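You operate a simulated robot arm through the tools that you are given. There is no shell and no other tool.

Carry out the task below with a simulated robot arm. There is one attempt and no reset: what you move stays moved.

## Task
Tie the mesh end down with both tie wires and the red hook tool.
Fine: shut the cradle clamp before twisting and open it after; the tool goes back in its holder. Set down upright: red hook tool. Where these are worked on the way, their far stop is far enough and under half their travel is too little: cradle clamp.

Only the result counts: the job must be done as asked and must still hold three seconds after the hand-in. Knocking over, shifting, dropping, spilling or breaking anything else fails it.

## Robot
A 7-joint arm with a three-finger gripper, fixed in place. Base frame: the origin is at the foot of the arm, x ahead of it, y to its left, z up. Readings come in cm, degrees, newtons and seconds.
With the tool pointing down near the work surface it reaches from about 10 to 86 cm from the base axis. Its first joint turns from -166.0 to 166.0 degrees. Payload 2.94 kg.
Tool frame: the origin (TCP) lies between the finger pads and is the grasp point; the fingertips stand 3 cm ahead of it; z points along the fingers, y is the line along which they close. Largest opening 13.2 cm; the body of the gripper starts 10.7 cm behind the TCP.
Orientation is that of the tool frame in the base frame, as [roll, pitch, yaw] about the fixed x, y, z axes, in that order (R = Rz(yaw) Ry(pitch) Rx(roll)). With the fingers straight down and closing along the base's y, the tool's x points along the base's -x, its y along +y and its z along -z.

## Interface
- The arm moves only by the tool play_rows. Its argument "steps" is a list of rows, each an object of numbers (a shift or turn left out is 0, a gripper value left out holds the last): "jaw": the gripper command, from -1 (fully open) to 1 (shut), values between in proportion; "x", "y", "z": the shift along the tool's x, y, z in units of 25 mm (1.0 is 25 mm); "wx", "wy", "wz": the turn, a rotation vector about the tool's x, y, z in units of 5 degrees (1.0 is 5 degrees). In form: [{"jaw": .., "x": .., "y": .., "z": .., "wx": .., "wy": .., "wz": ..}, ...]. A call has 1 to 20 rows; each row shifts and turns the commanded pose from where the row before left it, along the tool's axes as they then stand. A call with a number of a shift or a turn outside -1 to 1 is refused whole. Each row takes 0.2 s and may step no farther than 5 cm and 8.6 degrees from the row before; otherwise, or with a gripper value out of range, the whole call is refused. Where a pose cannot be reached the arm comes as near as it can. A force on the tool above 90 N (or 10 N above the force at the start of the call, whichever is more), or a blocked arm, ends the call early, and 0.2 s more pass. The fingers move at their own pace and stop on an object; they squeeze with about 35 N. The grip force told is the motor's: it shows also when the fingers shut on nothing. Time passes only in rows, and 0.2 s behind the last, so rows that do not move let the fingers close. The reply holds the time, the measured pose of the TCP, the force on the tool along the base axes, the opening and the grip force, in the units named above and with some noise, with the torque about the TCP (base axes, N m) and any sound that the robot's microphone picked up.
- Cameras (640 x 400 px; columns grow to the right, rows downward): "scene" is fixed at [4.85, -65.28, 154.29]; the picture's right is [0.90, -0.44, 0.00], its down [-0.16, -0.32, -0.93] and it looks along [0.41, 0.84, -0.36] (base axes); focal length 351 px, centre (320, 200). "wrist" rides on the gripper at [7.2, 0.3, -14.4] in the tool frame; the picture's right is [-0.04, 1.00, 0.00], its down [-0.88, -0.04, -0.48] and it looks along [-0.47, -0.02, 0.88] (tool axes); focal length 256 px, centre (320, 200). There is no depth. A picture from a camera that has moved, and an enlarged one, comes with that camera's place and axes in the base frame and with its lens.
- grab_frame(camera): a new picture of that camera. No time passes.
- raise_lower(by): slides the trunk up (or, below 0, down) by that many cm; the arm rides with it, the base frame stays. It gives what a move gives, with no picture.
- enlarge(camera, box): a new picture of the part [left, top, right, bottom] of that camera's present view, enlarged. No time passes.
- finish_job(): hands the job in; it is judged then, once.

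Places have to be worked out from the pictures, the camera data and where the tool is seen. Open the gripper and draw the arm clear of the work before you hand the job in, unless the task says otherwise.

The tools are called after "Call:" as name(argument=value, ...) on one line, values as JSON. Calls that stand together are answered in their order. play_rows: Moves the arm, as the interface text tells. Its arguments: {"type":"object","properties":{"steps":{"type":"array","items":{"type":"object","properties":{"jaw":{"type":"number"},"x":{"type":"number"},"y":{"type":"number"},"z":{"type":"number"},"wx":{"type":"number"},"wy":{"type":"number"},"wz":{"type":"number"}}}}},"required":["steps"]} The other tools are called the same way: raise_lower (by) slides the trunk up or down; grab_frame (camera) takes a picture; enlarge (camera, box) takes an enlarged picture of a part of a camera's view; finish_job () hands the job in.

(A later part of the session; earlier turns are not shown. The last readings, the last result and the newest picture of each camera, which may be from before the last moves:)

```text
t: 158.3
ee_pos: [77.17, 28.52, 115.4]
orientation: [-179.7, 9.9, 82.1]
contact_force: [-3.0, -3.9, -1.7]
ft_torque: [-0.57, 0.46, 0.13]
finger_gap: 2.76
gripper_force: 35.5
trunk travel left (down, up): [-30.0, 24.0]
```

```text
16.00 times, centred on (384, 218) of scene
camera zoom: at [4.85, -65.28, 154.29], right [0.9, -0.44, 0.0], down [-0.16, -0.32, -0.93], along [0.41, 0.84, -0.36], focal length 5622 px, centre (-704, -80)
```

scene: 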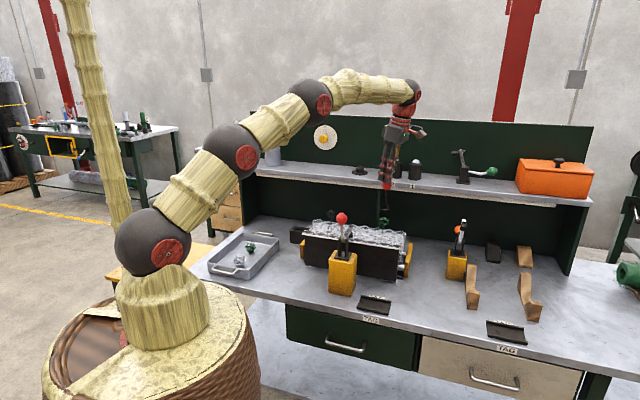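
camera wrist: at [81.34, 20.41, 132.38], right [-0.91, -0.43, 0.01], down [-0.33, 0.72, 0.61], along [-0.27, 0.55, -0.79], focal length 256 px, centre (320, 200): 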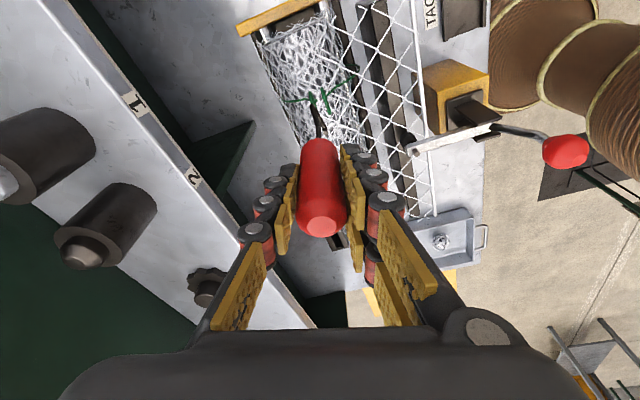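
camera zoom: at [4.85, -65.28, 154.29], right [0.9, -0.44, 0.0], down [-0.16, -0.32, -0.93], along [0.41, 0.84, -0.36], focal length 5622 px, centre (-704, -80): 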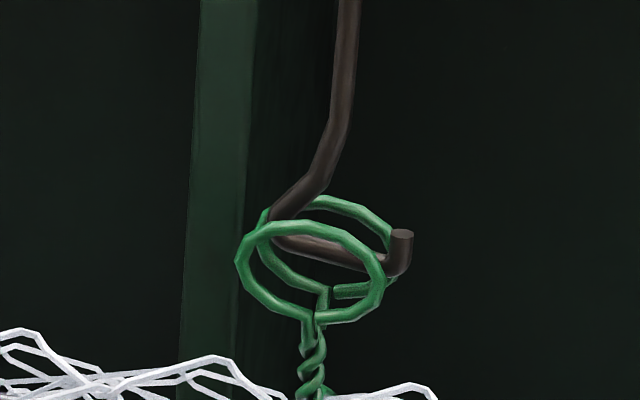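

≈ −720° now. I lift out and compare the braid with the previous state.

Call:
play_rows(steps=[{"jaw": 1, "x": -0.08, "z": -0.49}, {"x": -0.08, "z": -0.49}, {"x": -0.08, "z": -0.49}, {}])

Call:
enlarge(camera="scene", box=[356, 200, 412, 235])

Call:
enlarge(camera="scene", box=[372, 215, 396, 230])

Call:
enlarge(camera="wrist", box=[270, 80, 370, 142])

```text
t: 159.3
ee_pos: [77.2, 28.57, 119.01]
orientation: [-179.7, 9.6, 82.1]
contact_force: [-0.6, 0.3, -0.9]
ft_torque: [0.05, 0.01, -0.01]
finger_gap: 2.77
gripper_force: 35.3
trunk travel left (down, up): [-30.0, 24.0]
```

```text
11.43 times, centred on (384, 218) of scene
camera zoom: at [4.85, -65.28, 154.29], right [0.9, -0.44, 0.0], down [-0.16, -0.32, -0.93], along [0.41, 0.84, -0.36], focal length 4016 px, centre (-411, 0)
```

zoom: 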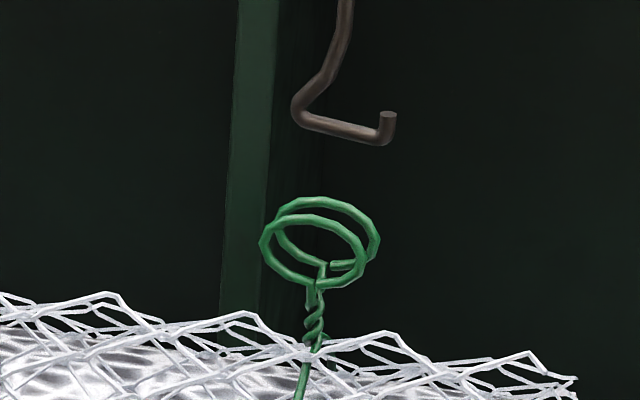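

```text
16.00 times, centred on (384, 222) of scene
camera zoom: at [4.85, -65.28, 154.29], right [0.9, -0.44, 0.0], down [-0.16, -0.32, -0.93], along [0.41, 0.84, -0.36], focal length 5622 px, centre (-704, -160)
```

zoom: 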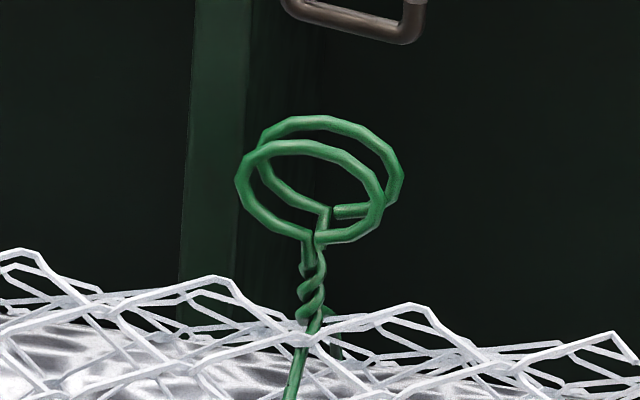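

```text
6.40 times, centred on (320, 111) of wrist
camera zoom: at [78.81, 38.15, 131.96], right [0.98, -0.18, 0.0], down [-0.14, -0.77, 0.62], along [-0.11, -0.61, -0.79], focal length 1638 px, centre (320, 770)
```

zoom: 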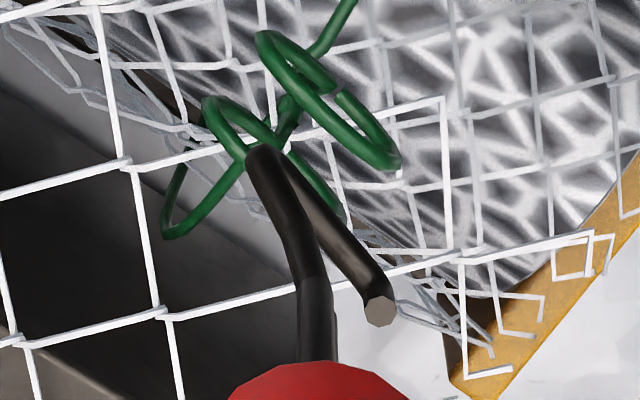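

The braid is unchanged from the 1.5-turn state, so green is fully twisted. Black had only been turned the wrong way against its back stop, so it needs clockwise twisting too. I rotate back +195° and carry the hook to black.

Call:
play_rows(steps=[{"jaw": 1, "wx": -0.163, "wz": -0.987}, {"wx": -0.163, "wz": -0.987}, {"wx": -0.163, "wz": -0.987}, {"wx": -0.163, "wz": -0.987}, {"wx": -0.163, "wz": -0.987}, {"wx": -0.163, "wz": -0.987}, {"wx": -0.163, "wz": -0.987}, {"wx": -0.163, "wz": -0.987}, {"wx": -0.163, "wz": -0.987}, {"wx": -0.163, "wz": -0.987}, {"wx": -0.163, "wz": -0.987}, {"wx": -0.163, "wz": -0.987}, {"wx": -0.163, "wz": -0.987}, {"wx": -0.163, "wz": -0.987}, {"wx": -0.163, "wz": -0.987}, {"wx": -0.163, "wz": -0.987}, {"wx": -0.163, "wz": -0.987}, {"wx": -0.163, "wz": -0.987}, {"wx": -0.163, "wz": -0.987}, {"wx": -0.163, "wz": -0.987}])

Call:
play_rows(steps=[{"jaw": 1, "wx": -0.163, "wz": -0.987}, {"wx": -0.163, "wz": -0.987}, {"wx": -0.163, "wz": -0.987}, {"wx": -0.163, "wz": -0.987}, {"wx": -0.163, "wz": -0.987}, {"wx": -0.163, "wz": -0.987}, {"wx": -0.163, "wz": -0.987}, {"wx": -0.163, "wz": -0.987}, {"wx": -0.163, "wz": -0.987}, {"wx": -0.163, "wz": -0.987}, {"wx": -0.163, "wz": -0.987}, {"wx": -0.163, "wz": -0.987}, {"wx": -0.163, "wz": -0.987}, {"wx": -0.163, "wz": -0.987}, {"wx": -0.163, "wz": -0.987}, {"wx": -0.163, "wz": -0.987}, {"wx": -0.163, "wz": -0.987}, {"wx": -0.163, "wz": -0.987}, {"wx": -0.163, "wz": -0.987}, {}])

```text
t: 163.6
ee_pos: [77.21, 28.76, 119.03]
orientation: [-179.8, 9.2, -177.6]
contact_force: [0.2, -0.3, -1.0]
ft_torque: [0.01, -0.02, 0.0]
finger_gap: 2.75
gripper_force: 35.1
trunk travel left (down, up): [-30.0, 24.0]
```

```text
t: 167.8
ee_pos: [77.17, 28.59, 119.03]
orientation: [179.6, 9.2, -83.0]
contact_force: [-0.2, -0.1, -1.1]
ft_torque: [0.0, 0.0, -0.03]
finger_gap: 2.74
gripper_force: 34.9
trunk travel left (down, up): [-30.0, 24.0]
```

Call:
play_rows(steps=[{"jaw": 1, "x": -0.791, "y": 0.633, "z": 0.128}, {"x": -0.791, "y": 0.633, "z": 0.128}, {"x": -0.791, "y": 0.633, "z": 0.128}, {"x": -0.791, "y": 0.633, "z": 0.128}, {"x": -0.791, "y": 0.633, "z": 0.128}, {"x": -0.791, "y": 0.633, "z": 0.128}, {"x": -0.791, "y": 0.633, "z": 0.128}, {"x": -0.791, "y": 0.633, "z": 0.128}, {}])

Call:
enlarge(camera="wrist", box=[284, 80, 364, 130])

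Call:
enlarge(camera="scene", box=[312, 197, 352, 222])

```text
t: 169.8
ee_pos: [62.57, 42.99, 119.21]
orientation: [179.7, 9.2, -83.0]
contact_force: [0.5, 0.2, -1.0]
ft_torque: [-0.01, 0.01, 0.02]
finger_gap: 2.74
gripper_force: 35.4
trunk travel left (down, up): [-30.0, 24.0]
```

```text
8.00 times, centred on (324, 105) of wrist
camera zoom: at [63.52, 33.77, 132.18], right [-1.0, -0.08, 0.01], down [-0.06, 0.79, 0.61], along [-0.06, 0.61, -0.79], focal length 2048 px, centre (288, 960)
```

zoom: 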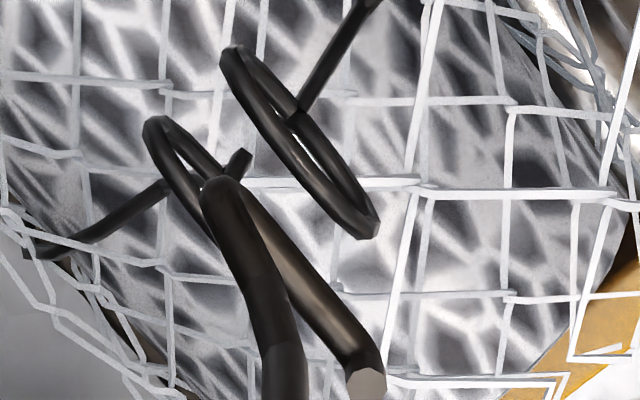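

```text
16.00 times, centred on (332, 210) of scene
camera zoom: at [4.85, -65.28, 154.29], right [0.9, -0.44, 0.0], down [-0.16, -0.32, -0.93], along [0.41, 0.84, -0.36], focal length 5622 px, centre (128, 48)
```

zoom: 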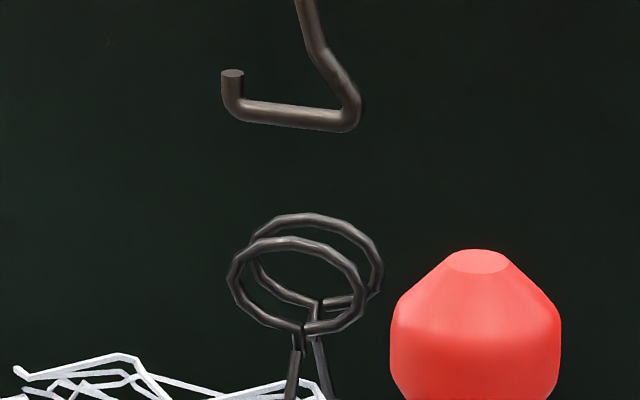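

Aligned in direction; the bar needs ~0.3 cm back and 0.3 cm right. I shift and lower into the gap.

Call:
play_rows(steps=[{"jaw": 1, "x": 0.02, "y": -0.168, "z": -0.003}, {"x": 0.04, "z": 0.237}, {"x": 0.04, "z": 0.237}, {"x": 0.04, "z": 0.237}, {"x": 0.04, "z": 0.237}, {"x": 0.02, "z": 0.118}, {"x": 0.02, "z": 0.118}, {}])

Call:
enlarge(camera="wrist", box=[284, 92, 364, 142])

Call:
enlarge(camera="scene", box=[312, 197, 352, 222])

```text
t: 171.6
ee_pos: [62.89, 43.13, 116.23]
orientation: [179.7, 9.2, -83.0]
contact_force: [0.1, -0.6, -0.5]
ft_torque: [-0.01, 0.01, 0.0]
finger_gap: 2.75
gripper_force: 35.0
trunk travel left (down, up): [-30.0, 24.0]
```

```text
8.00 times, centred on (324, 117) of wrist
camera zoom: at [63.91, 33.73, 129.16], right [-1.0, -0.08, 0.01], down [-0.06, 0.79, 0.61], along [-0.06, 0.61, -0.79], focal length 2048 px, centre (288, 864)
```

zoom: 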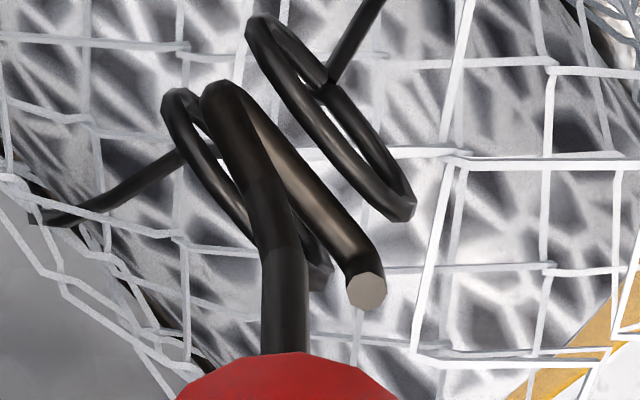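

```text
16.00 times, centred on (332, 210) of scene
camera zoom: at [4.85, -65.28, 154.29], right [0.9, -0.44, 0.0], down [-0.16, -0.32, -0.93], along [0.41, 0.84, -0.36], focal length 5622 px, centre (128, 48)
```

zoom: 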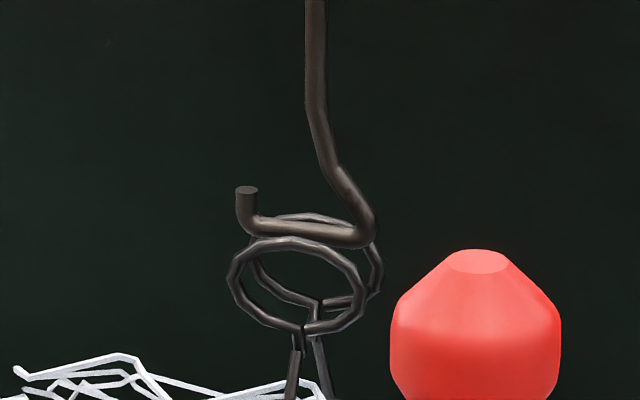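

In the gap with no contact. Lower the rest and start clockwise twisting.

Call:
play_rows(steps=[{"jaw": 1, "x": 0.025, "z": 0.15}, {"x": 0.025, "z": 0.15}, {"x": 0.025, "z": 0.15}, {}, {"wx": 0.163, "wz": 0.987}, {"wx": 0.163, "wz": 0.987}, {"wx": 0.163, "wz": 0.987}, {"wx": 0.163, "wz": 0.987}, {"wx": 0.163, "wz": 0.987}, {"wx": 0.163, "wz": 0.987}, {"wx": 0.163, "wz": 0.987}, {"wx": 0.163, "wz": 0.987}])

Call:
enlarge(camera="wrist", box=[284, 92, 364, 142])

Call:
enlarge(camera="scene", box=[312, 197, 352, 222])

```text
t: 174.2
ee_pos: [63.01, 43.02, 115.06]
orientation: [179.9, 9.1, -123.0]
contact_force: [-1.6, -0.4, -0.9]
ft_torque: [-0.04, 0.12, 0.01]
finger_gap: 2.74
gripper_force: 35.1
trunk travel left (down, up): [-30.0, 24.0]
```

```text
8.00 times, centred on (324, 117) of wrist
camera zoom: at [57.61, 35.4, 128.01], right [-0.81, 0.58, 0.01], down [0.46, 0.64, 0.61], along [0.35, 0.5, -0.79], focal length 2048 px, centre (288, 864)
```

zoom: 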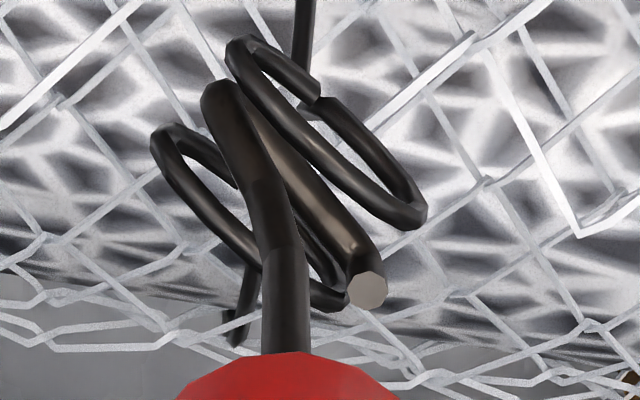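

```text
16.00 times, centred on (332, 210) of scene
camera zoom: at [4.85, -65.28, 154.29], right [0.9, -0.44, 0.0], down [-0.16, -0.32, -0.93], along [0.41, 0.84, -0.36], focal length 5622 px, centre (128, 48)
```

zoom: 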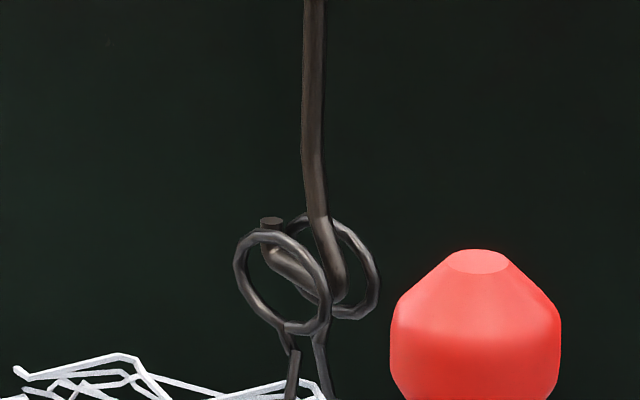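

Loops follow clockwise. I continue another 75°, then on.

Call:
play_rows(steps=[{"jaw": 1, "wx": 0.163, "wz": 0.987}, {"wx": 0.163, "wz": 0.987}, {"wx": 0.163, "wz": 0.987}, {"wx": 0.163, "wz": 0.987}, {"wx": 0.163, "wz": 0.987}, {"wx": 0.163, "wz": 0.987}, {"wx": 0.163, "wz": 0.987}, {"wx": 0.163, "wz": 0.987}, {"wx": 0.163, "wz": 0.987}, {"wx": 0.163, "wz": 0.987}, {"wx": 0.163, "wz": 0.987}, {"wx": 0.163, "wz": 0.987}, {"wx": 0.163, "wz": 0.987}, {"wx": 0.163, "wz": 0.987}, {"wx": 0.163, "wz": 0.987}])

Call:
enlarge(camera="wrist", box=[284, 92, 364, 142])

Call:
enlarge(camera="scene", box=[312, 197, 352, 222])

```text
t: 177.3
ee_pos: [63.05, 43.0, 115.06]
orientation: [-179.7, 9.2, 162.1]
contact_force: [0.9, -3.4, -1.9]
ft_torque: [-0.26, -0.07, 0.04]
finger_gap: 2.73
gripper_force: 34.9
trunk travel left (down, up): [-30.0, 24.0]
```

```text
8.00 times, centred on (324, 117) of wrist
camera zoom: at [54.17, 46.39, 128.04], right [0.35, 0.94, 0.0], down [0.74, -0.28, 0.61], along [0.57, -0.21, -0.79], focal length 2048 px, centre (288, 864)
```

zoom: 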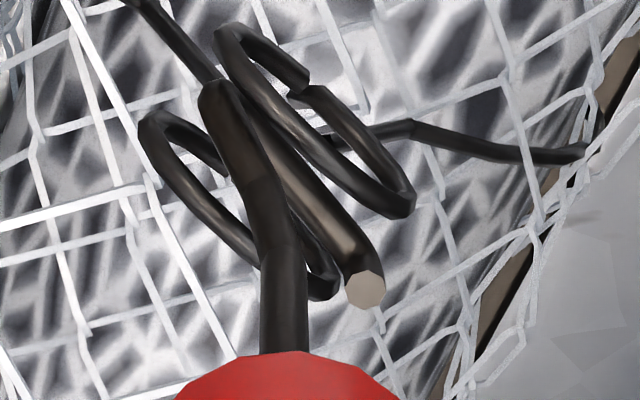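

```text
16.00 times, centred on (332, 210) of scene
camera zoom: at [4.85, -65.28, 154.29], right [0.9, -0.44, 0.0], down [-0.16, -0.32, -0.93], along [0.41, 0.84, -0.36], focal length 5622 px, centre (128, 48)
```

zoom: 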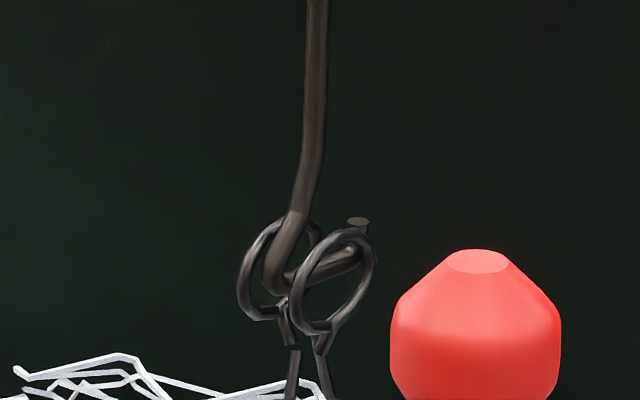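

Call:
play_rows(steps=[{"jaw": 1, "wx": 0.163, "wz": 0.987}, {"wx": 0.163, "wz": 0.987}, {"wx": 0.163, "wz": 0.987}, {"wx": 0.163, "wz": 0.987}, {"wx": 0.163, "wz": 0.987}, {"wx": 0.163, "wz": 0.987}, {"wx": 0.163, "wz": 0.987}, {"wx": 0.163, "wz": 0.987}, {"wx": 0.163, "wz": 0.987}, {"wx": 0.163, "wz": 0.987}, {"wx": 0.163, "wz": 0.987}, {"wx": 0.163, "wz": 0.987}, {"wx": 0.163, "wz": 0.987}, {"wx": 0.163, "wz": 0.987}, {"wx": 0.163, "wz": 0.987}])

Call:
enlarge(camera="wrist", box=[284, 92, 364, 142])

Call:
enlarge(camera="scene", box=[312, 200, 352, 225])

```text
t: 180.6
ee_pos: [62.98, 42.93, 115.09]
orientation: [-179.7, 9.7, 87.2]
contact_force: [-1.4, -0.6, -1.0]
ft_torque: [-0.18, 0.24, 0.0]
finger_gap: 2.79
gripper_force: 35.4
trunk travel left (down, up): [-30.0, 24.0]
```

```text
8.00 times, centred on (324, 117) of wrist
camera zoom: at [63.82, 52.62, 127.93], right [1.0, -0.09, 0.0], down [-0.07, -0.78, 0.62], along [-0.06, -0.61, -0.79], focal length 2048 px, centre (288, 864)
```

zoom: 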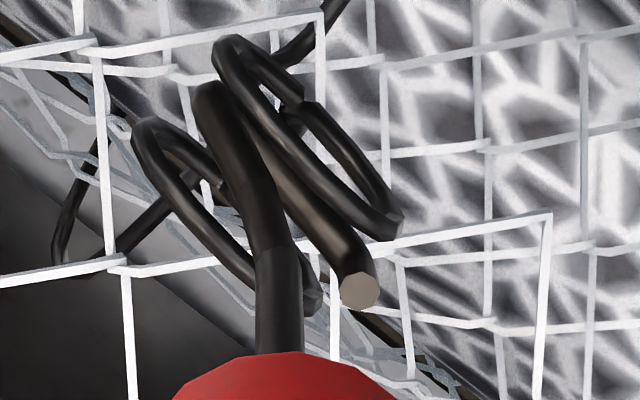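

```text
16.00 times, centred on (332, 212) of scene
camera zoom: at [4.85, -65.28, 154.29], right [0.9, -0.44, 0.0], down [-0.16, -0.32, -0.93], along [0.41, 0.84, -0.36], focal length 5622 px, centre (128, 0)
```

zoom: 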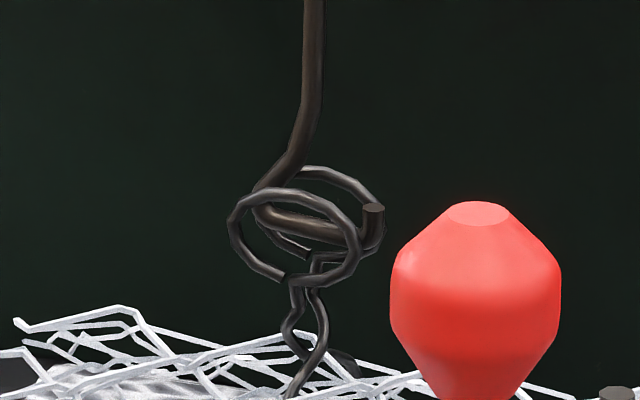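

Black now shows its first crossing — so it had been partly pre-turned and its stop was the zero position. I ratchet: lift, rotate back +188°, re-enter.

Call:
play_rows(steps=[{"jaw": 1, "wx": 0.163, "wz": 0.987}, {"x": -0.08, "z": -0.49}, {"x": -0.08, "z": -0.49}, {"x": -0.08, "z": -0.49}, {}, {"wx": -0.163, "wz": -0.987}, {"wx": -0.163, "wz": -0.987}, {"wx": -0.163, "wz": -0.987}, {"wx": -0.163, "wz": -0.987}, {"wx": -0.163, "wz": -0.987}, {"wx": -0.163, "wz": -0.987}, {"wx": -0.163, "wz": -0.987}, {"wx": -0.163, "wz": -0.987}, {"wx": -0.163, "wz": -0.987}, {"wx": -0.163, "wz": -0.987}, {"wx": -0.163, "wz": -0.987}, {"wx": -0.163, "wz": -0.987}, {"wx": -0.163, "wz": -0.987}, {"wx": -0.163, "wz": -0.987}, {"wx": -0.163, "wz": -0.987}])

Call:
play_rows(steps=[{"jaw": 1, "wx": -0.163, "wz": -0.987}, {"wx": -0.163, "wz": -0.987}, {"wx": -0.163, "wz": -0.987}, {"wx": -0.163, "wz": -0.987}, {"wx": -0.163, "wz": -0.987}, {"wx": -0.163, "wz": -0.987}, {"wx": -0.163, "wz": -0.987}, {"wx": -0.163, "wz": -0.987}, {"wx": -0.163, "wz": -0.987}, {"wx": -0.163, "wz": -0.987}, {"wx": -0.163, "wz": -0.987}, {"wx": -0.163, "wz": -0.987}, {"wx": -0.163, "wz": -0.987}, {"wx": -0.163, "wz": -0.987}, {"wx": -0.163, "wz": -0.987}, {"wx": -0.163, "wz": -0.987}, {"wx": -0.163, "wz": -0.987}, {"wx": -0.163, "wz": -0.987}, {"wx": -0.163, "wz": -0.987}, {"wx": -0.163, "wz": -0.987}])

Call:
play_rows(steps=[{"jaw": 1, "wx": -0.163, "wz": -0.987}, {"wx": -0.163, "wz": -0.987}, {}])

Call:
enlarge(camera="wrist", box=[284, 80, 364, 130])

Call:
enlarge(camera="scene", box=[312, 200, 352, 225])

```text
t: 184.8
ee_pos: [63.04, 43.09, 118.7]
orientation: [-179.7, 9.3, 157.3]
contact_force: [0.6, -0.6, -0.8]
ft_torque: [0.03, -0.01, 0.03]
finger_gap: 2.77
gripper_force: 35.1
trunk travel left (down, up): [-30.0, 24.0]
```

```text
t: 188.9
ee_pos: [62.98, 43.07, 118.71]
orientation: [179.9, 9.2, -102.9]
contact_force: [-0.6, -0.1, -1.3]
ft_torque: [-0.03, 0.01, 0.0]
finger_gap: 2.75
gripper_force: 34.5
trunk travel left (down, up): [-30.0, 24.0]
```

```text
t: 189.8
ee_pos: [63.09, 42.98, 118.66]
orientation: [179.8, 9.3, -92.9]
contact_force: [0.2, 0.0, -0.7]
ft_torque: [0.0, 0.0, -0.03]
finger_gap: 2.75
gripper_force: 35.3
trunk travel left (down, up): [-30.0, 24.0]
```

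```text
8.00 times, centred on (324, 105) of wrist
camera zoom: at [62.31, 33.75, 131.71], right [-1.0, 0.09, 0.01], down [0.08, 0.79, 0.61], along [0.05, 0.61, -0.79], focal length 2048 px, centre (288, 960)
```

zoom: 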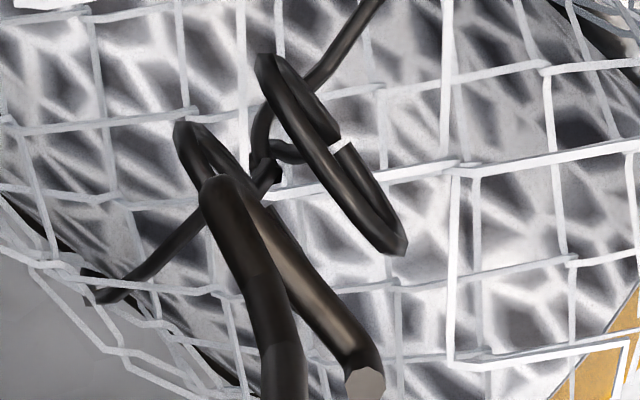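

```text
16.00 times, centred on (332, 212) of scene
camera zoom: at [4.85, -65.28, 154.29], right [0.9, -0.44, 0.0], down [-0.16, -0.32, -0.93], along [0.41, 0.84, -0.36], focal length 5622 px, centre (128, 0)
```

zoom: 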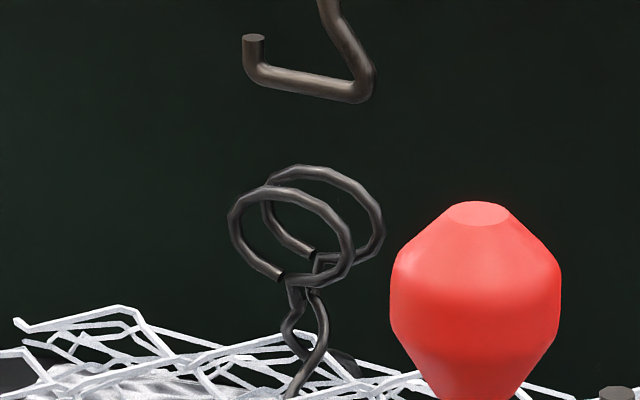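

Nearly aligned (4° off). I trim the yaw −4° and lower in.

Call:
play_rows(steps=[{"jaw": 1, "wx": 0.13, "wz": 0.79}, {"x": 0.04, "z": 0.237}, {"x": 0.04, "z": 0.237}, {"x": 0.04, "z": 0.237}, {"x": 0.02, "z": 0.118}, {"x": 0.02, "z": 0.118}, {"x": 0.013, "z": 0.079}, {}])

Call:
enlarge(camera="wrist", box=[284, 92, 364, 142])

Call:
enlarge(camera="scene", box=[312, 200, 352, 225])

```text
t: 191.6
ee_pos: [63.09, 43.07, 116.2]
orientation: [179.8, 9.2, -97.0]
contact_force: [0.5, -0.9, -1.5]
ft_torque: [0.02, -0.03, 0.01]
finger_gap: 2.75
gripper_force: 34.7
trunk travel left (down, up): [-30.0, 24.0]
```

```text
8.00 times, centred on (324, 117) of wrist
camera zoom: at [61.59, 33.83, 129.13], right [-0.99, 0.16, 0.01], down [0.14, 0.78, 0.61], along [0.09, 0.6, -0.79], focal length 2048 px, centre (288, 864)
```

zoom: 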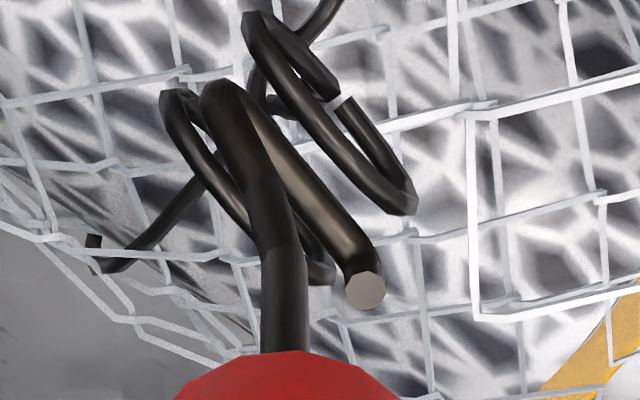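

```text
16.00 times, centred on (332, 212) of scene
camera zoom: at [4.85, -65.28, 154.29], right [0.9, -0.44, 0.0], down [-0.16, -0.32, -0.93], along [0.41, 0.84, -0.36], focal length 5622 px, centre (128, 0)
```

zoom: 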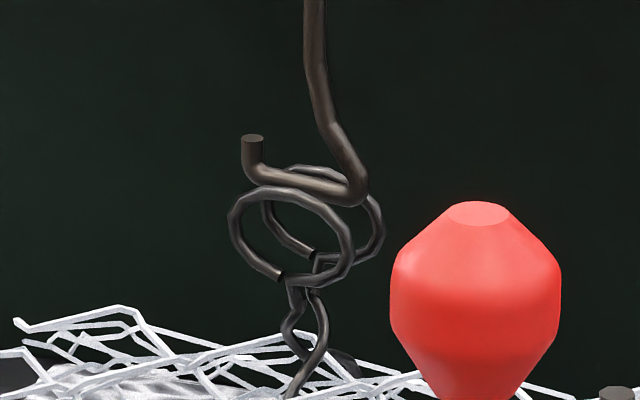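

In the gap. Lower fully and twist clockwise 80°.

Call:
play_rows(steps=[{"jaw": 1, "x": 0.025, "z": 0.15}, {"x": 0.025, "z": 0.15}, {"x": 0.025, "z": 0.15}, {"wx": 0.163, "wz": 0.987}, {"wx": 0.163, "wz": 0.987}, {"wx": 0.163, "wz": 0.987}, {"wx": 0.163, "wz": 0.987}, {"wx": 0.163, "wz": 0.987}, {"wx": 0.163, "wz": 0.987}, {"wx": 0.163, "wz": 0.987}, {"wx": 0.163, "wz": 0.987}, {"wx": 0.163, "wz": 0.987}, {"wx": 0.163, "wz": 0.987}, {"wx": 0.163, "wz": 0.987}, {"wx": 0.163, "wz": 0.987}, {"wx": 0.163, "wz": 0.987}, {"wx": 0.163, "wz": 0.987}, {"wx": 0.163, "wz": 0.987}, {"wx": 0.163, "wz": 0.987}])

Call:
enlarge(camera="wrist", box=[284, 92, 364, 142])

Call:
enlarge(camera="scene", box=[312, 200, 352, 225])

```text
t: 195.6
ee_pos: [63.07, 43.0, 114.97]
orientation: [-179.7, 9.1, -176.9]
contact_force: [0.1, -0.8, -0.5]
ft_torque: [-0.02, 0.0, 0.03]
finger_gap: 2.74
gripper_force: 35.7
trunk travel left (down, up): [-30.0, 24.0]
```

```text
8.00 times, centred on (324, 117) of wrist
camera zoom: at [53.6, 43.0, 127.99], right [-0.01, 1.0, 0.0], down [0.79, 0.01, 0.61], along [0.61, 0.01, -0.79], focal length 2048 px, centre (288, 864)
```

zoom: 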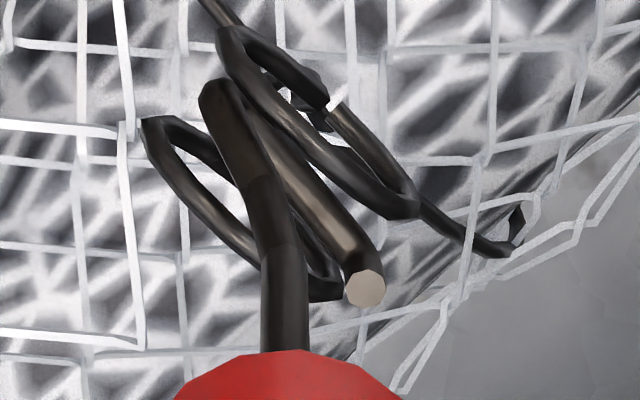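

```text
16.00 times, centred on (332, 212) of scene
camera zoom: at [4.85, -65.28, 154.29], right [0.9, -0.44, 0.0], down [-0.16, -0.32, -0.93], along [0.41, 0.84, -0.36], focal length 5622 px, centre (128, 0)
```

zoom: 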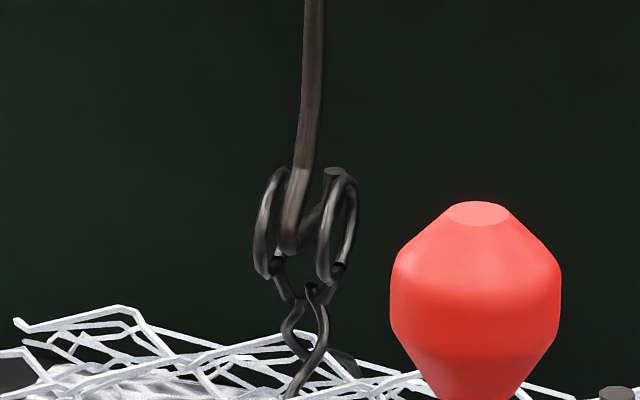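

Good. Another 100° clockwise.

Call:
play_rows(steps=[{"jaw": 1, "wx": 0.163, "wz": 0.987}, {"wx": 0.163, "wz": 0.987}, {"wx": 0.163, "wz": 0.987}, {"wx": 0.163, "wz": 0.987}, {"wx": 0.163, "wz": 0.987}, {"wx": 0.163, "wz": 0.987}, {"wx": 0.163, "wz": 0.987}, {"wx": 0.163, "wz": 0.987}, {"wx": 0.163, "wz": 0.987}, {"wx": 0.163, "wz": 0.987}, {"wx": 0.163, "wz": 0.987}, {"wx": 0.163, "wz": 0.987}, {"wx": 0.163, "wz": 0.987}, {"wx": 0.163, "wz": 0.987}, {"wx": 0.163, "wz": 0.987}, {"wx": 0.163, "wz": 0.987}, {"wx": 0.163, "wz": 0.987}, {"wx": 0.163, "wz": 0.987}, {"wx": 0.163, "wz": 0.987}, {"wx": 0.163, "wz": 0.987}])

Call:
enlarge(camera="wrist", box=[284, 92, 364, 142])

Call:
enlarge(camera="scene", box=[312, 200, 352, 225])

```text
t: 199.8
ee_pos: [62.93, 42.99, 115.08]
orientation: [-179.7, 9.7, 83.1]
contact_force: [-2.3, -3.0, -0.8]
ft_torque: [-0.33, 0.27, 0.05]
finger_gap: 2.75
gripper_force: 34.8
trunk travel left (down, up): [-30.0, 24.0]
```

```text
8.00 times, centred on (324, 117) of wrist
camera zoom: at [64.5, 52.56, 127.93], right [0.99, -0.16, 0.0], down [-0.13, -0.78, 0.62], along [-0.1, -0.61, -0.79], focal length 2048 px, centre (288, 864)
```

zoom: 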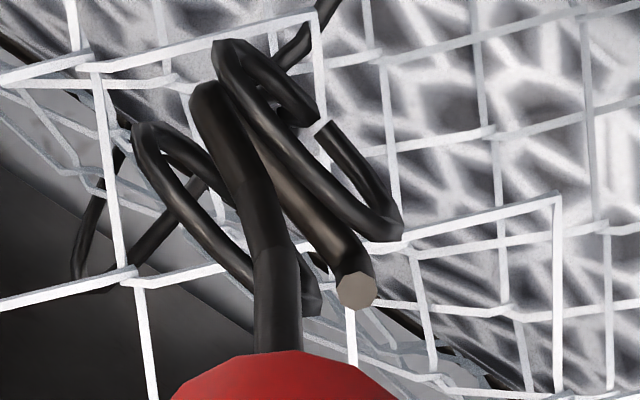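

```text
16.00 times, centred on (332, 212) of scene
camera zoom: at [4.85, -65.28, 154.29], right [0.9, -0.44, 0.0], down [-0.16, -0.32, -0.93], along [0.41, 0.84, -0.36], focal length 5622 px, centre (128, 0)
```

zoom: 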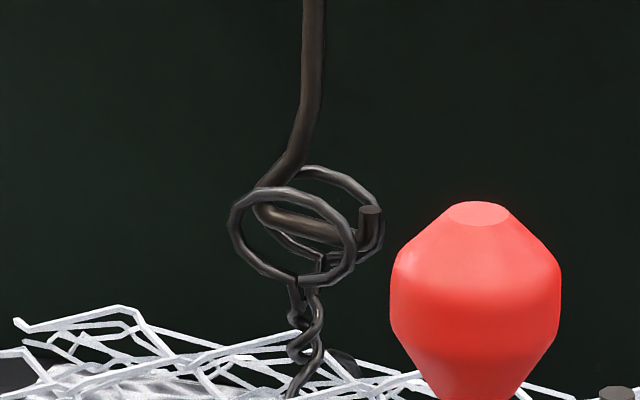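

Two crossings on black (a full turn). I ratchet again.

Call:
play_rows(steps=[{"jaw": 1, "wx": 0.04, "wz": 0.25}, {"x": -0.08, "z": -0.49}, {"x": -0.08, "z": -0.49}, {"x": -0.08, "z": -0.49}, {}, {"wx": -0.163, "wz": -0.987}, {"wx": -0.163, "wz": -0.987}, {"wx": -0.163, "wz": -0.987}, {"wx": -0.163, "wz": -0.987}, {"wx": -0.163, "wz": -0.987}, {"wx": -0.163, "wz": -0.987}, {"wx": -0.163, "wz": -0.987}, {"wx": -0.163, "wz": -0.987}, {"wx": -0.163, "wz": -0.987}, {"wx": -0.163, "wz": -0.987}, {"wx": -0.163, "wz": -0.987}, {"wx": -0.163, "wz": -0.987}, {"wx": -0.163, "wz": -0.987}, {"wx": -0.163, "wz": -0.987}, {"wx": -0.163, "wz": -0.987}])

Call:
play_rows(steps=[{"jaw": 1, "wx": -0.163, "wz": -0.987}, {"wx": -0.163, "wz": -0.987}, {"wx": -0.163, "wz": -0.987}, {"wx": -0.163, "wz": -0.987}, {"wx": -0.163, "wz": -0.987}, {"wx": -0.163, "wz": -0.987}, {"wx": -0.163, "wz": -0.987}, {"wx": -0.163, "wz": -0.987}, {"wx": -0.163, "wz": -0.987}, {"wx": -0.163, "wz": -0.987}, {"wx": -0.163, "wz": -0.987}, {"wx": -0.163, "wz": -0.987}, {"wx": -0.163, "wz": -0.987}, {"wx": -0.163, "wz": -0.987}, {"wx": -0.163, "wz": -0.987}, {"wx": -0.163, "wz": -0.987}, {"wx": -0.163, "wz": -0.987}, {"wx": -0.163, "wz": -0.987}, {"wx": -0.163, "wz": -0.987}, {"wx": -0.163, "wz": -0.987}])

Call:
play_rows(steps=[{"jaw": 1, "wx": -0.163, "wz": -0.987}, {"wx": -0.163, "wz": -0.987}, {}])

Call:
enlarge(camera="wrist", box=[284, 80, 364, 130])

Call:
enlarge(camera="scene", box=[312, 200, 352, 225])

```text
t: 203.9
ee_pos: [63.07, 43.1, 118.86]
orientation: [-179.7, 9.3, 157.0]
contact_force: [0.5, -0.4, -0.6]
ft_torque: [0.03, -0.01, 0.04]
finger_gap: 2.76
gripper_force: 35.0
trunk travel left (down, up): [-30.0, 24.0]
```

```text
t: 208.2
ee_pos: [63.16, 42.96, 118.78]
orientation: [179.8, 9.1, -103.2]
contact_force: [-0.4, -0.2, -1.9]
ft_torque: [0.02, 0.01, 0.03]
finger_gap: 2.73
gripper_force: 35.3
trunk travel left (down, up): [-30.0, 24.0]
```

```text
t: 208.9
ee_pos: [63.0, 42.93, 118.62]
orientation: [179.7, 9.2, -93.2]
contact_force: [0.0, -0.1, -1.0]
ft_torque: [0.04, 0.01, -0.03]
finger_gap: 2.72
gripper_force: 35.4
trunk travel left (down, up): [-30.0, 24.0]
```

```text
8.00 times, centred on (324, 105) of wrist
camera zoom: at [62.25, 33.76, 131.7], right [-1.0, 0.1, 0.01], down [0.08, 0.79, 0.61], along [0.05, 0.61, -0.79], focal length 2048 px, centre (288, 960)
```

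zoom: 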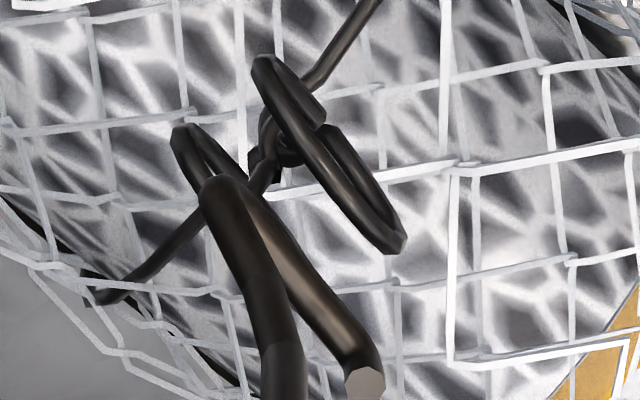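

```text
16.00 times, centred on (332, 212) of scene
camera zoom: at [4.85, -65.28, 154.29], right [0.9, -0.44, 0.0], down [-0.16, -0.32, -0.93], along [0.41, 0.84, -0.36], focal length 5622 px, centre (128, 0)
```

zoom: 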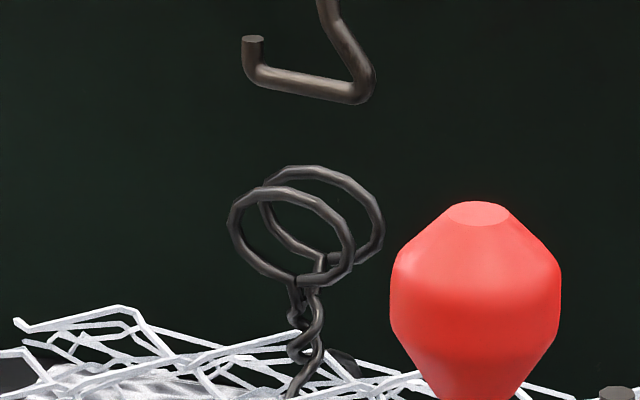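

Same alignment as before: trim −4°, lower in, and twist clockwise.

Call:
play_rows(steps=[{"jaw": 1, "wx": 0.13, "wz": 0.79}, {"x": 0.04, "z": 0.237}, {"x": 0.04, "z": 0.237}, {"x": 0.04, "z": 0.237}, {"x": 0.02, "z": 0.118}, {"x": 0.02, "z": 0.118}, {"x": 0.013, "z": 0.079}, {}])

Call:
play_rows(steps=[{"jaw": 1, "x": 0.025, "z": 0.15}, {"x": 0.025, "z": 0.15}, {"x": 0.025, "z": 0.15}, {"wx": 0.163, "wz": 0.987}, {"wx": 0.163, "wz": 0.987}, {"wx": 0.163, "wz": 0.987}, {"wx": 0.163, "wz": 0.987}, {"wx": 0.163, "wz": 0.987}, {"wx": 0.163, "wz": 0.987}, {"wx": 0.163, "wz": 0.987}, {"wx": 0.163, "wz": 0.987}, {"wx": 0.163, "wz": 0.987}, {"wx": 0.163, "wz": 0.987}, {"wx": 0.163, "wz": 0.987}, {"wx": 0.163, "wz": 0.987}, {"wx": 0.163, "wz": 0.987}, {"wx": 0.163, "wz": 0.987}, {"wx": 0.163, "wz": 0.987}, {"wx": 0.163, "wz": 0.987}])

Call:
enlarge(camera="wrist", box=[284, 92, 364, 142])

Call:
enlarge(camera="scene", box=[312, 200, 352, 225])

```text
t: 210.8
ee_pos: [63.08, 43.0, 116.09]
orientation: [179.6, 9.2, -97.2]
contact_force: [-0.2, 1.2, -0.8]
ft_torque: [0.0, 0.01, -0.02]
finger_gap: 2.72
gripper_force: 35.5
trunk travel left (down, up): [-30.0, 24.0]
```

```text
t: 214.8
ee_pos: [63.05, 43.05, 114.92]
orientation: [-179.8, 9.1, -177.1]
contact_force: [1.7, -0.8, -1.1]
ft_torque: [-0.22, -0.09, 0.03]
finger_gap: 2.75
gripper_force: 35.5
trunk travel left (down, up): [-30.0, 24.0]
```

```text
8.00 times, centred on (324, 117) of wrist
camera zoom: at [53.59, 43.05, 127.99], right [0.0, 1.0, 0.0], down [0.79, 0.0, 0.61], along [0.61, 0.01, -0.79], focal length 2048 px, centre (288, 864)
```

zoom: 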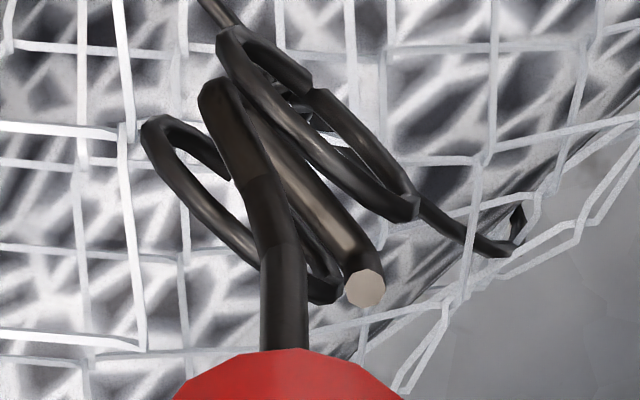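

```text
16.00 times, centred on (332, 212) of scene
camera zoom: at [4.85, -65.28, 154.29], right [0.9, -0.44, 0.0], down [-0.16, -0.32, -0.93], along [0.41, 0.84, -0.36], focal length 5622 px, centre (128, 0)
```

zoom: 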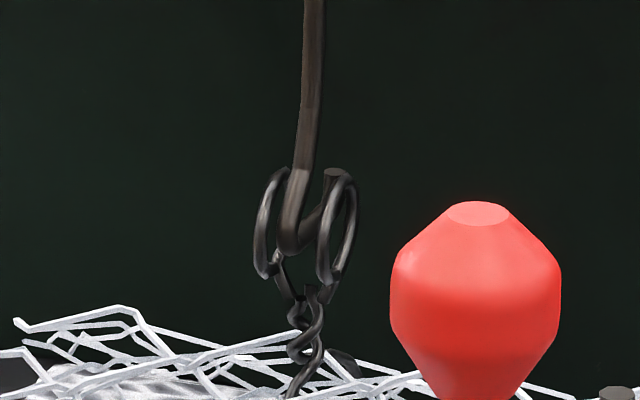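

Following. Another 100° clockwise.

Call:
play_rows(steps=[{"jaw": 1, "wx": 0.163, "wz": 0.987}, {"wx": 0.163, "wz": 0.987}, {"wx": 0.163, "wz": 0.987}, {"wx": 0.163, "wz": 0.987}, {"wx": 0.163, "wz": 0.987}, {"wx": 0.163, "wz": 0.987}, {"wx": 0.163, "wz": 0.987}, {"wx": 0.163, "wz": 0.987}, {"wx": 0.163, "wz": 0.987}, {"wx": 0.163, "wz": 0.987}, {"wx": 0.163, "wz": 0.987}, {"wx": 0.163, "wz": 0.987}, {"wx": 0.163, "wz": 0.987}, {"wx": 0.163, "wz": 0.987}, {"wx": 0.163, "wz": 0.987}, {"wx": 0.163, "wz": 0.987}, {"wx": 0.163, "wz": 0.987}, {"wx": 0.163, "wz": 0.987}, {"wx": 0.163, "wz": 0.987}, {"wx": 0.163, "wz": 0.987}])

Call:
enlarge(camera="wrist", box=[284, 92, 364, 142])

Call:
enlarge(camera="scene", box=[312, 200, 352, 225])

```text
t: 218.9
ee_pos: [63.08, 42.97, 115.01]
orientation: [-179.7, 9.7, 82.8]
contact_force: [-3.2, -3.6, -1.5]
ft_torque: [-0.44, 0.37, 0.04]
finger_gap: 2.75
gripper_force: 35.0
trunk travel left (down, up): [-30.0, 24.0]
```

```text
8.00 times, centred on (324, 117) of wrist
camera zoom: at [64.56, 52.57, 127.89], right [0.99, -0.17, 0.0], down [-0.13, -0.78, 0.62], along [-0.1, -0.61, -0.79], focal length 2048 px, centre (288, 864)
```

zoom: 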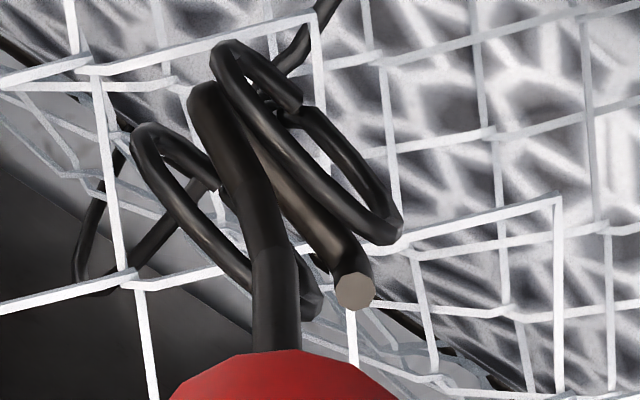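

```text
16.00 times, centred on (332, 212) of scene
camera zoom: at [4.85, -65.28, 154.29], right [0.9, -0.44, 0.0], down [-0.16, -0.32, -0.93], along [0.41, 0.84, -0.36], focal length 5622 px, centre (128, 0)
```

zoom: 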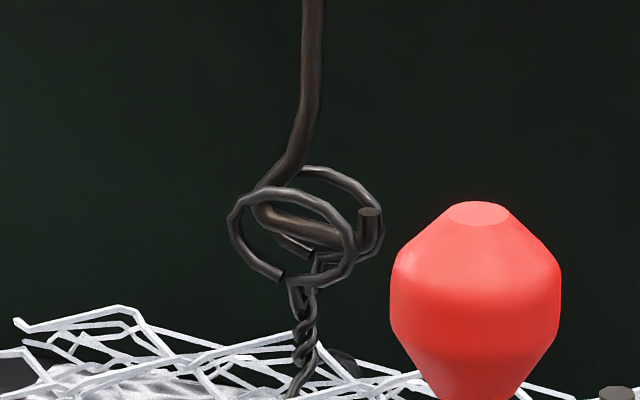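

Black also shows three crossings. For margin, and to match green, I do one more half turn: ratchet again.

Call:
play_rows(steps=[{"jaw": 1, "wx": 0.04, "wz": 0.25}, {"x": -0.08, "z": -0.49}, {"x": -0.08, "z": -0.49}, {"x": -0.08, "z": -0.49}, {}, {"wx": -0.163, "wz": -0.987}, {"wx": -0.163, "wz": -0.987}, {"wx": -0.163, "wz": -0.987}, {"wx": -0.163, "wz": -0.987}, {"wx": -0.163, "wz": -0.987}, {"wx": -0.163, "wz": -0.987}, {"wx": -0.163, "wz": -0.987}, {"wx": -0.163, "wz": -0.987}, {"wx": -0.163, "wz": -0.987}, {"wx": -0.163, "wz": -0.987}, {"wx": -0.163, "wz": -0.987}, {"wx": -0.163, "wz": -0.987}, {"wx": -0.163, "wz": -0.987}, {"wx": -0.163, "wz": -0.987}, {"wx": -0.163, "wz": -0.987}])

Call:
play_rows(steps=[{"jaw": 1, "wx": -0.163, "wz": -0.987}, {"wx": -0.163, "wz": -0.987}, {"wx": -0.163, "wz": -0.987}, {"wx": -0.163, "wz": -0.987}, {"wx": -0.163, "wz": -0.987}, {"wx": -0.163, "wz": -0.987}, {"wx": -0.163, "wz": -0.987}, {"wx": -0.163, "wz": -0.987}, {"wx": -0.163, "wz": -0.987}, {"wx": -0.163, "wz": -0.987}, {"wx": -0.163, "wz": -0.987}, {"wx": -0.163, "wz": -0.987}, {"wx": -0.163, "wz": -0.987}, {"wx": -0.163, "wz": -0.987}, {"wx": -0.163, "wz": -0.987}, {"wx": -0.163, "wz": -0.987}, {"wx": -0.163, "wz": -0.987}, {"wx": -0.163, "wz": -0.987}, {"wx": -0.163, "wz": -0.987}, {"wx": -0.163, "wz": -0.987}])

Call:
play_rows(steps=[{"jaw": 1, "wx": -0.163, "wz": -0.987}, {"wx": -0.04, "wz": -0.24}, {}])

Call:
enlarge(camera="wrist", box=[284, 80, 364, 130])

Call:
enlarge(camera="scene", box=[312, 200, 352, 225])

```text
t: 223.2
ee_pos: [63.1, 43.01, 118.76]
orientation: [-179.7, 9.4, 156.7]
contact_force: [-0.4, -0.1, -0.2]
ft_torque: [-0.02, 0.02, 0.01]
finger_gap: 2.78
gripper_force: 35.2
trunk travel left (down, up): [-30.0, 24.0]
```

```text
t: 227.3
ee_pos: [63.06, 43.07, 118.63]
orientation: [179.8, 9.2, -103.4]
contact_force: [0.8, -0.4, -1.5]
ft_torque: [0.01, 0.04, 0.01]
finger_gap: 2.76
gripper_force: 35.1
trunk travel left (down, up): [-30.0, 24.0]
```

```text
t: 228.2
ee_pos: [63.08, 43.09, 118.72]
orientation: [179.6, 9.2, -97.3]
contact_force: [0.6, -0.2, -1.2]
ft_torque: [0.02, -0.01, 0.01]
finger_gap: 2.73
gripper_force: 34.8
trunk travel left (down, up): [-30.0, 24.0]
```

```text
8.00 times, centred on (324, 105) of wrist
camera zoom: at [61.6, 33.88, 131.65], right [-0.99, 0.17, 0.01], down [0.14, 0.78, 0.61], along [0.09, 0.6, -0.79], focal length 2048 px, centre (288, 960)
```

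zoom: 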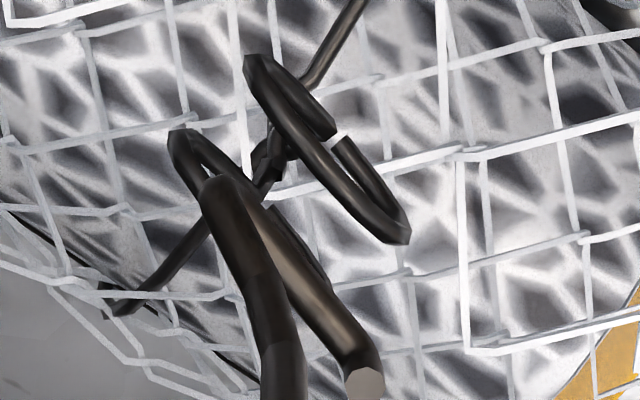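

```text
16.00 times, centred on (332, 212) of scene
camera zoom: at [4.85, -65.28, 154.29], right [0.9, -0.44, 0.0], down [-0.16, -0.32, -0.93], along [0.41, 0.84, -0.36], focal length 5622 px, centre (128, 0)
```

zoom: 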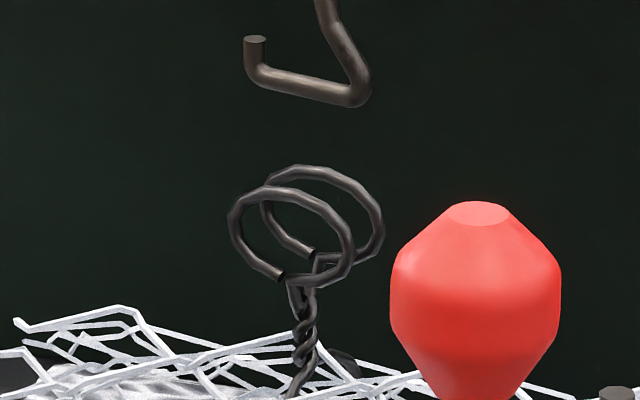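

Aligned again; I lower in and give the last half turn.

Call:
play_rows(steps=[{"jaw": 1, "x": 0.04, "z": 0.237}, {"x": 0.04, "z": 0.237}, {"x": 0.04, "z": 0.237}, {"x": 0.02, "z": 0.118}, {"x": 0.02, "z": 0.118}, {"x": 0.013, "z": 0.079}, {}])

Call:
play_rows(steps=[{"jaw": 1, "x": 0.025, "z": 0.15}, {"x": 0.025, "z": 0.15}, {"x": 0.025, "z": 0.15}, {"wx": 0.163, "wz": 0.987}, {"wx": 0.163, "wz": 0.987}, {"wx": 0.163, "wz": 0.987}, {"wx": 0.163, "wz": 0.987}, {"wx": 0.163, "wz": 0.987}, {"wx": 0.163, "wz": 0.987}, {"wx": 0.163, "wz": 0.987}, {"wx": 0.163, "wz": 0.987}, {"wx": 0.163, "wz": 0.987}, {"wx": 0.163, "wz": 0.987}, {"wx": 0.163, "wz": 0.987}, {"wx": 0.163, "wz": 0.987}, {"wx": 0.163, "wz": 0.987}, {"wx": 0.163, "wz": 0.987}, {"wx": 0.163, "wz": 0.987}, {"wx": 0.163, "wz": 0.987}])

Call:
enlarge(camera="wrist", box=[284, 92, 364, 142])

Call:
enlarge(camera="scene", box=[312, 200, 352, 225])

```text
t: 229.8
ee_pos: [63.0, 43.06, 116.08]
orientation: [179.6, 9.2, -97.3]
contact_force: [-0.3, 0.5, -1.8]
ft_torque: [0.01, 0.0, 0.04]
finger_gap: 2.74
gripper_force: 35.5
trunk travel left (down, up): [-30.0, 24.0]
```

```text
t: 233.8
ee_pos: [63.06, 43.15, 115.0]
orientation: [-180.0, 9.2, -177.3]
contact_force: [0.6, 0.1, -0.8]
ft_torque: [-0.08, -0.14, 0.05]
finger_gap: 2.75
gripper_force: 35.0
trunk travel left (down, up): [-30.0, 24.0]
```

```text
8.00 times, centred on (324, 117) of wrist
camera zoom: at [53.63, 43.09, 128.01], right [0.0, 1.0, 0.0], down [0.79, 0.0, 0.61], along [0.61, 0.01, -0.79], focal length 2048 px, centre (288, 864)
```

zoom: 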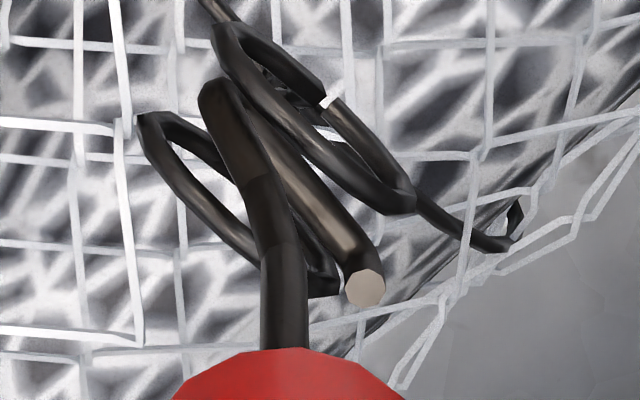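

```text
16.00 times, centred on (332, 212) of scene
camera zoom: at [4.85, -65.28, 154.29], right [0.9, -0.44, 0.0], down [-0.16, -0.32, -0.93], along [0.41, 0.84, -0.36], focal length 5622 px, centre (128, 0)
```

zoom: 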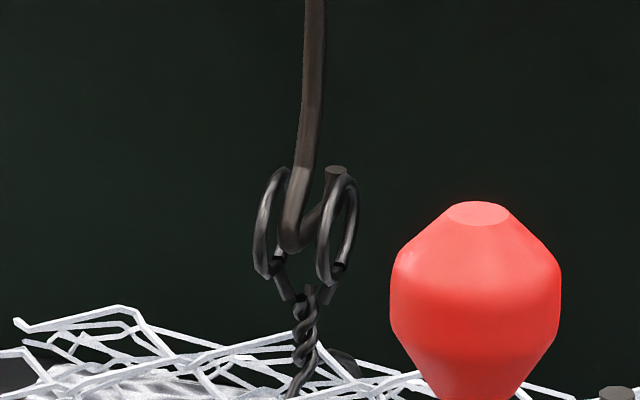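

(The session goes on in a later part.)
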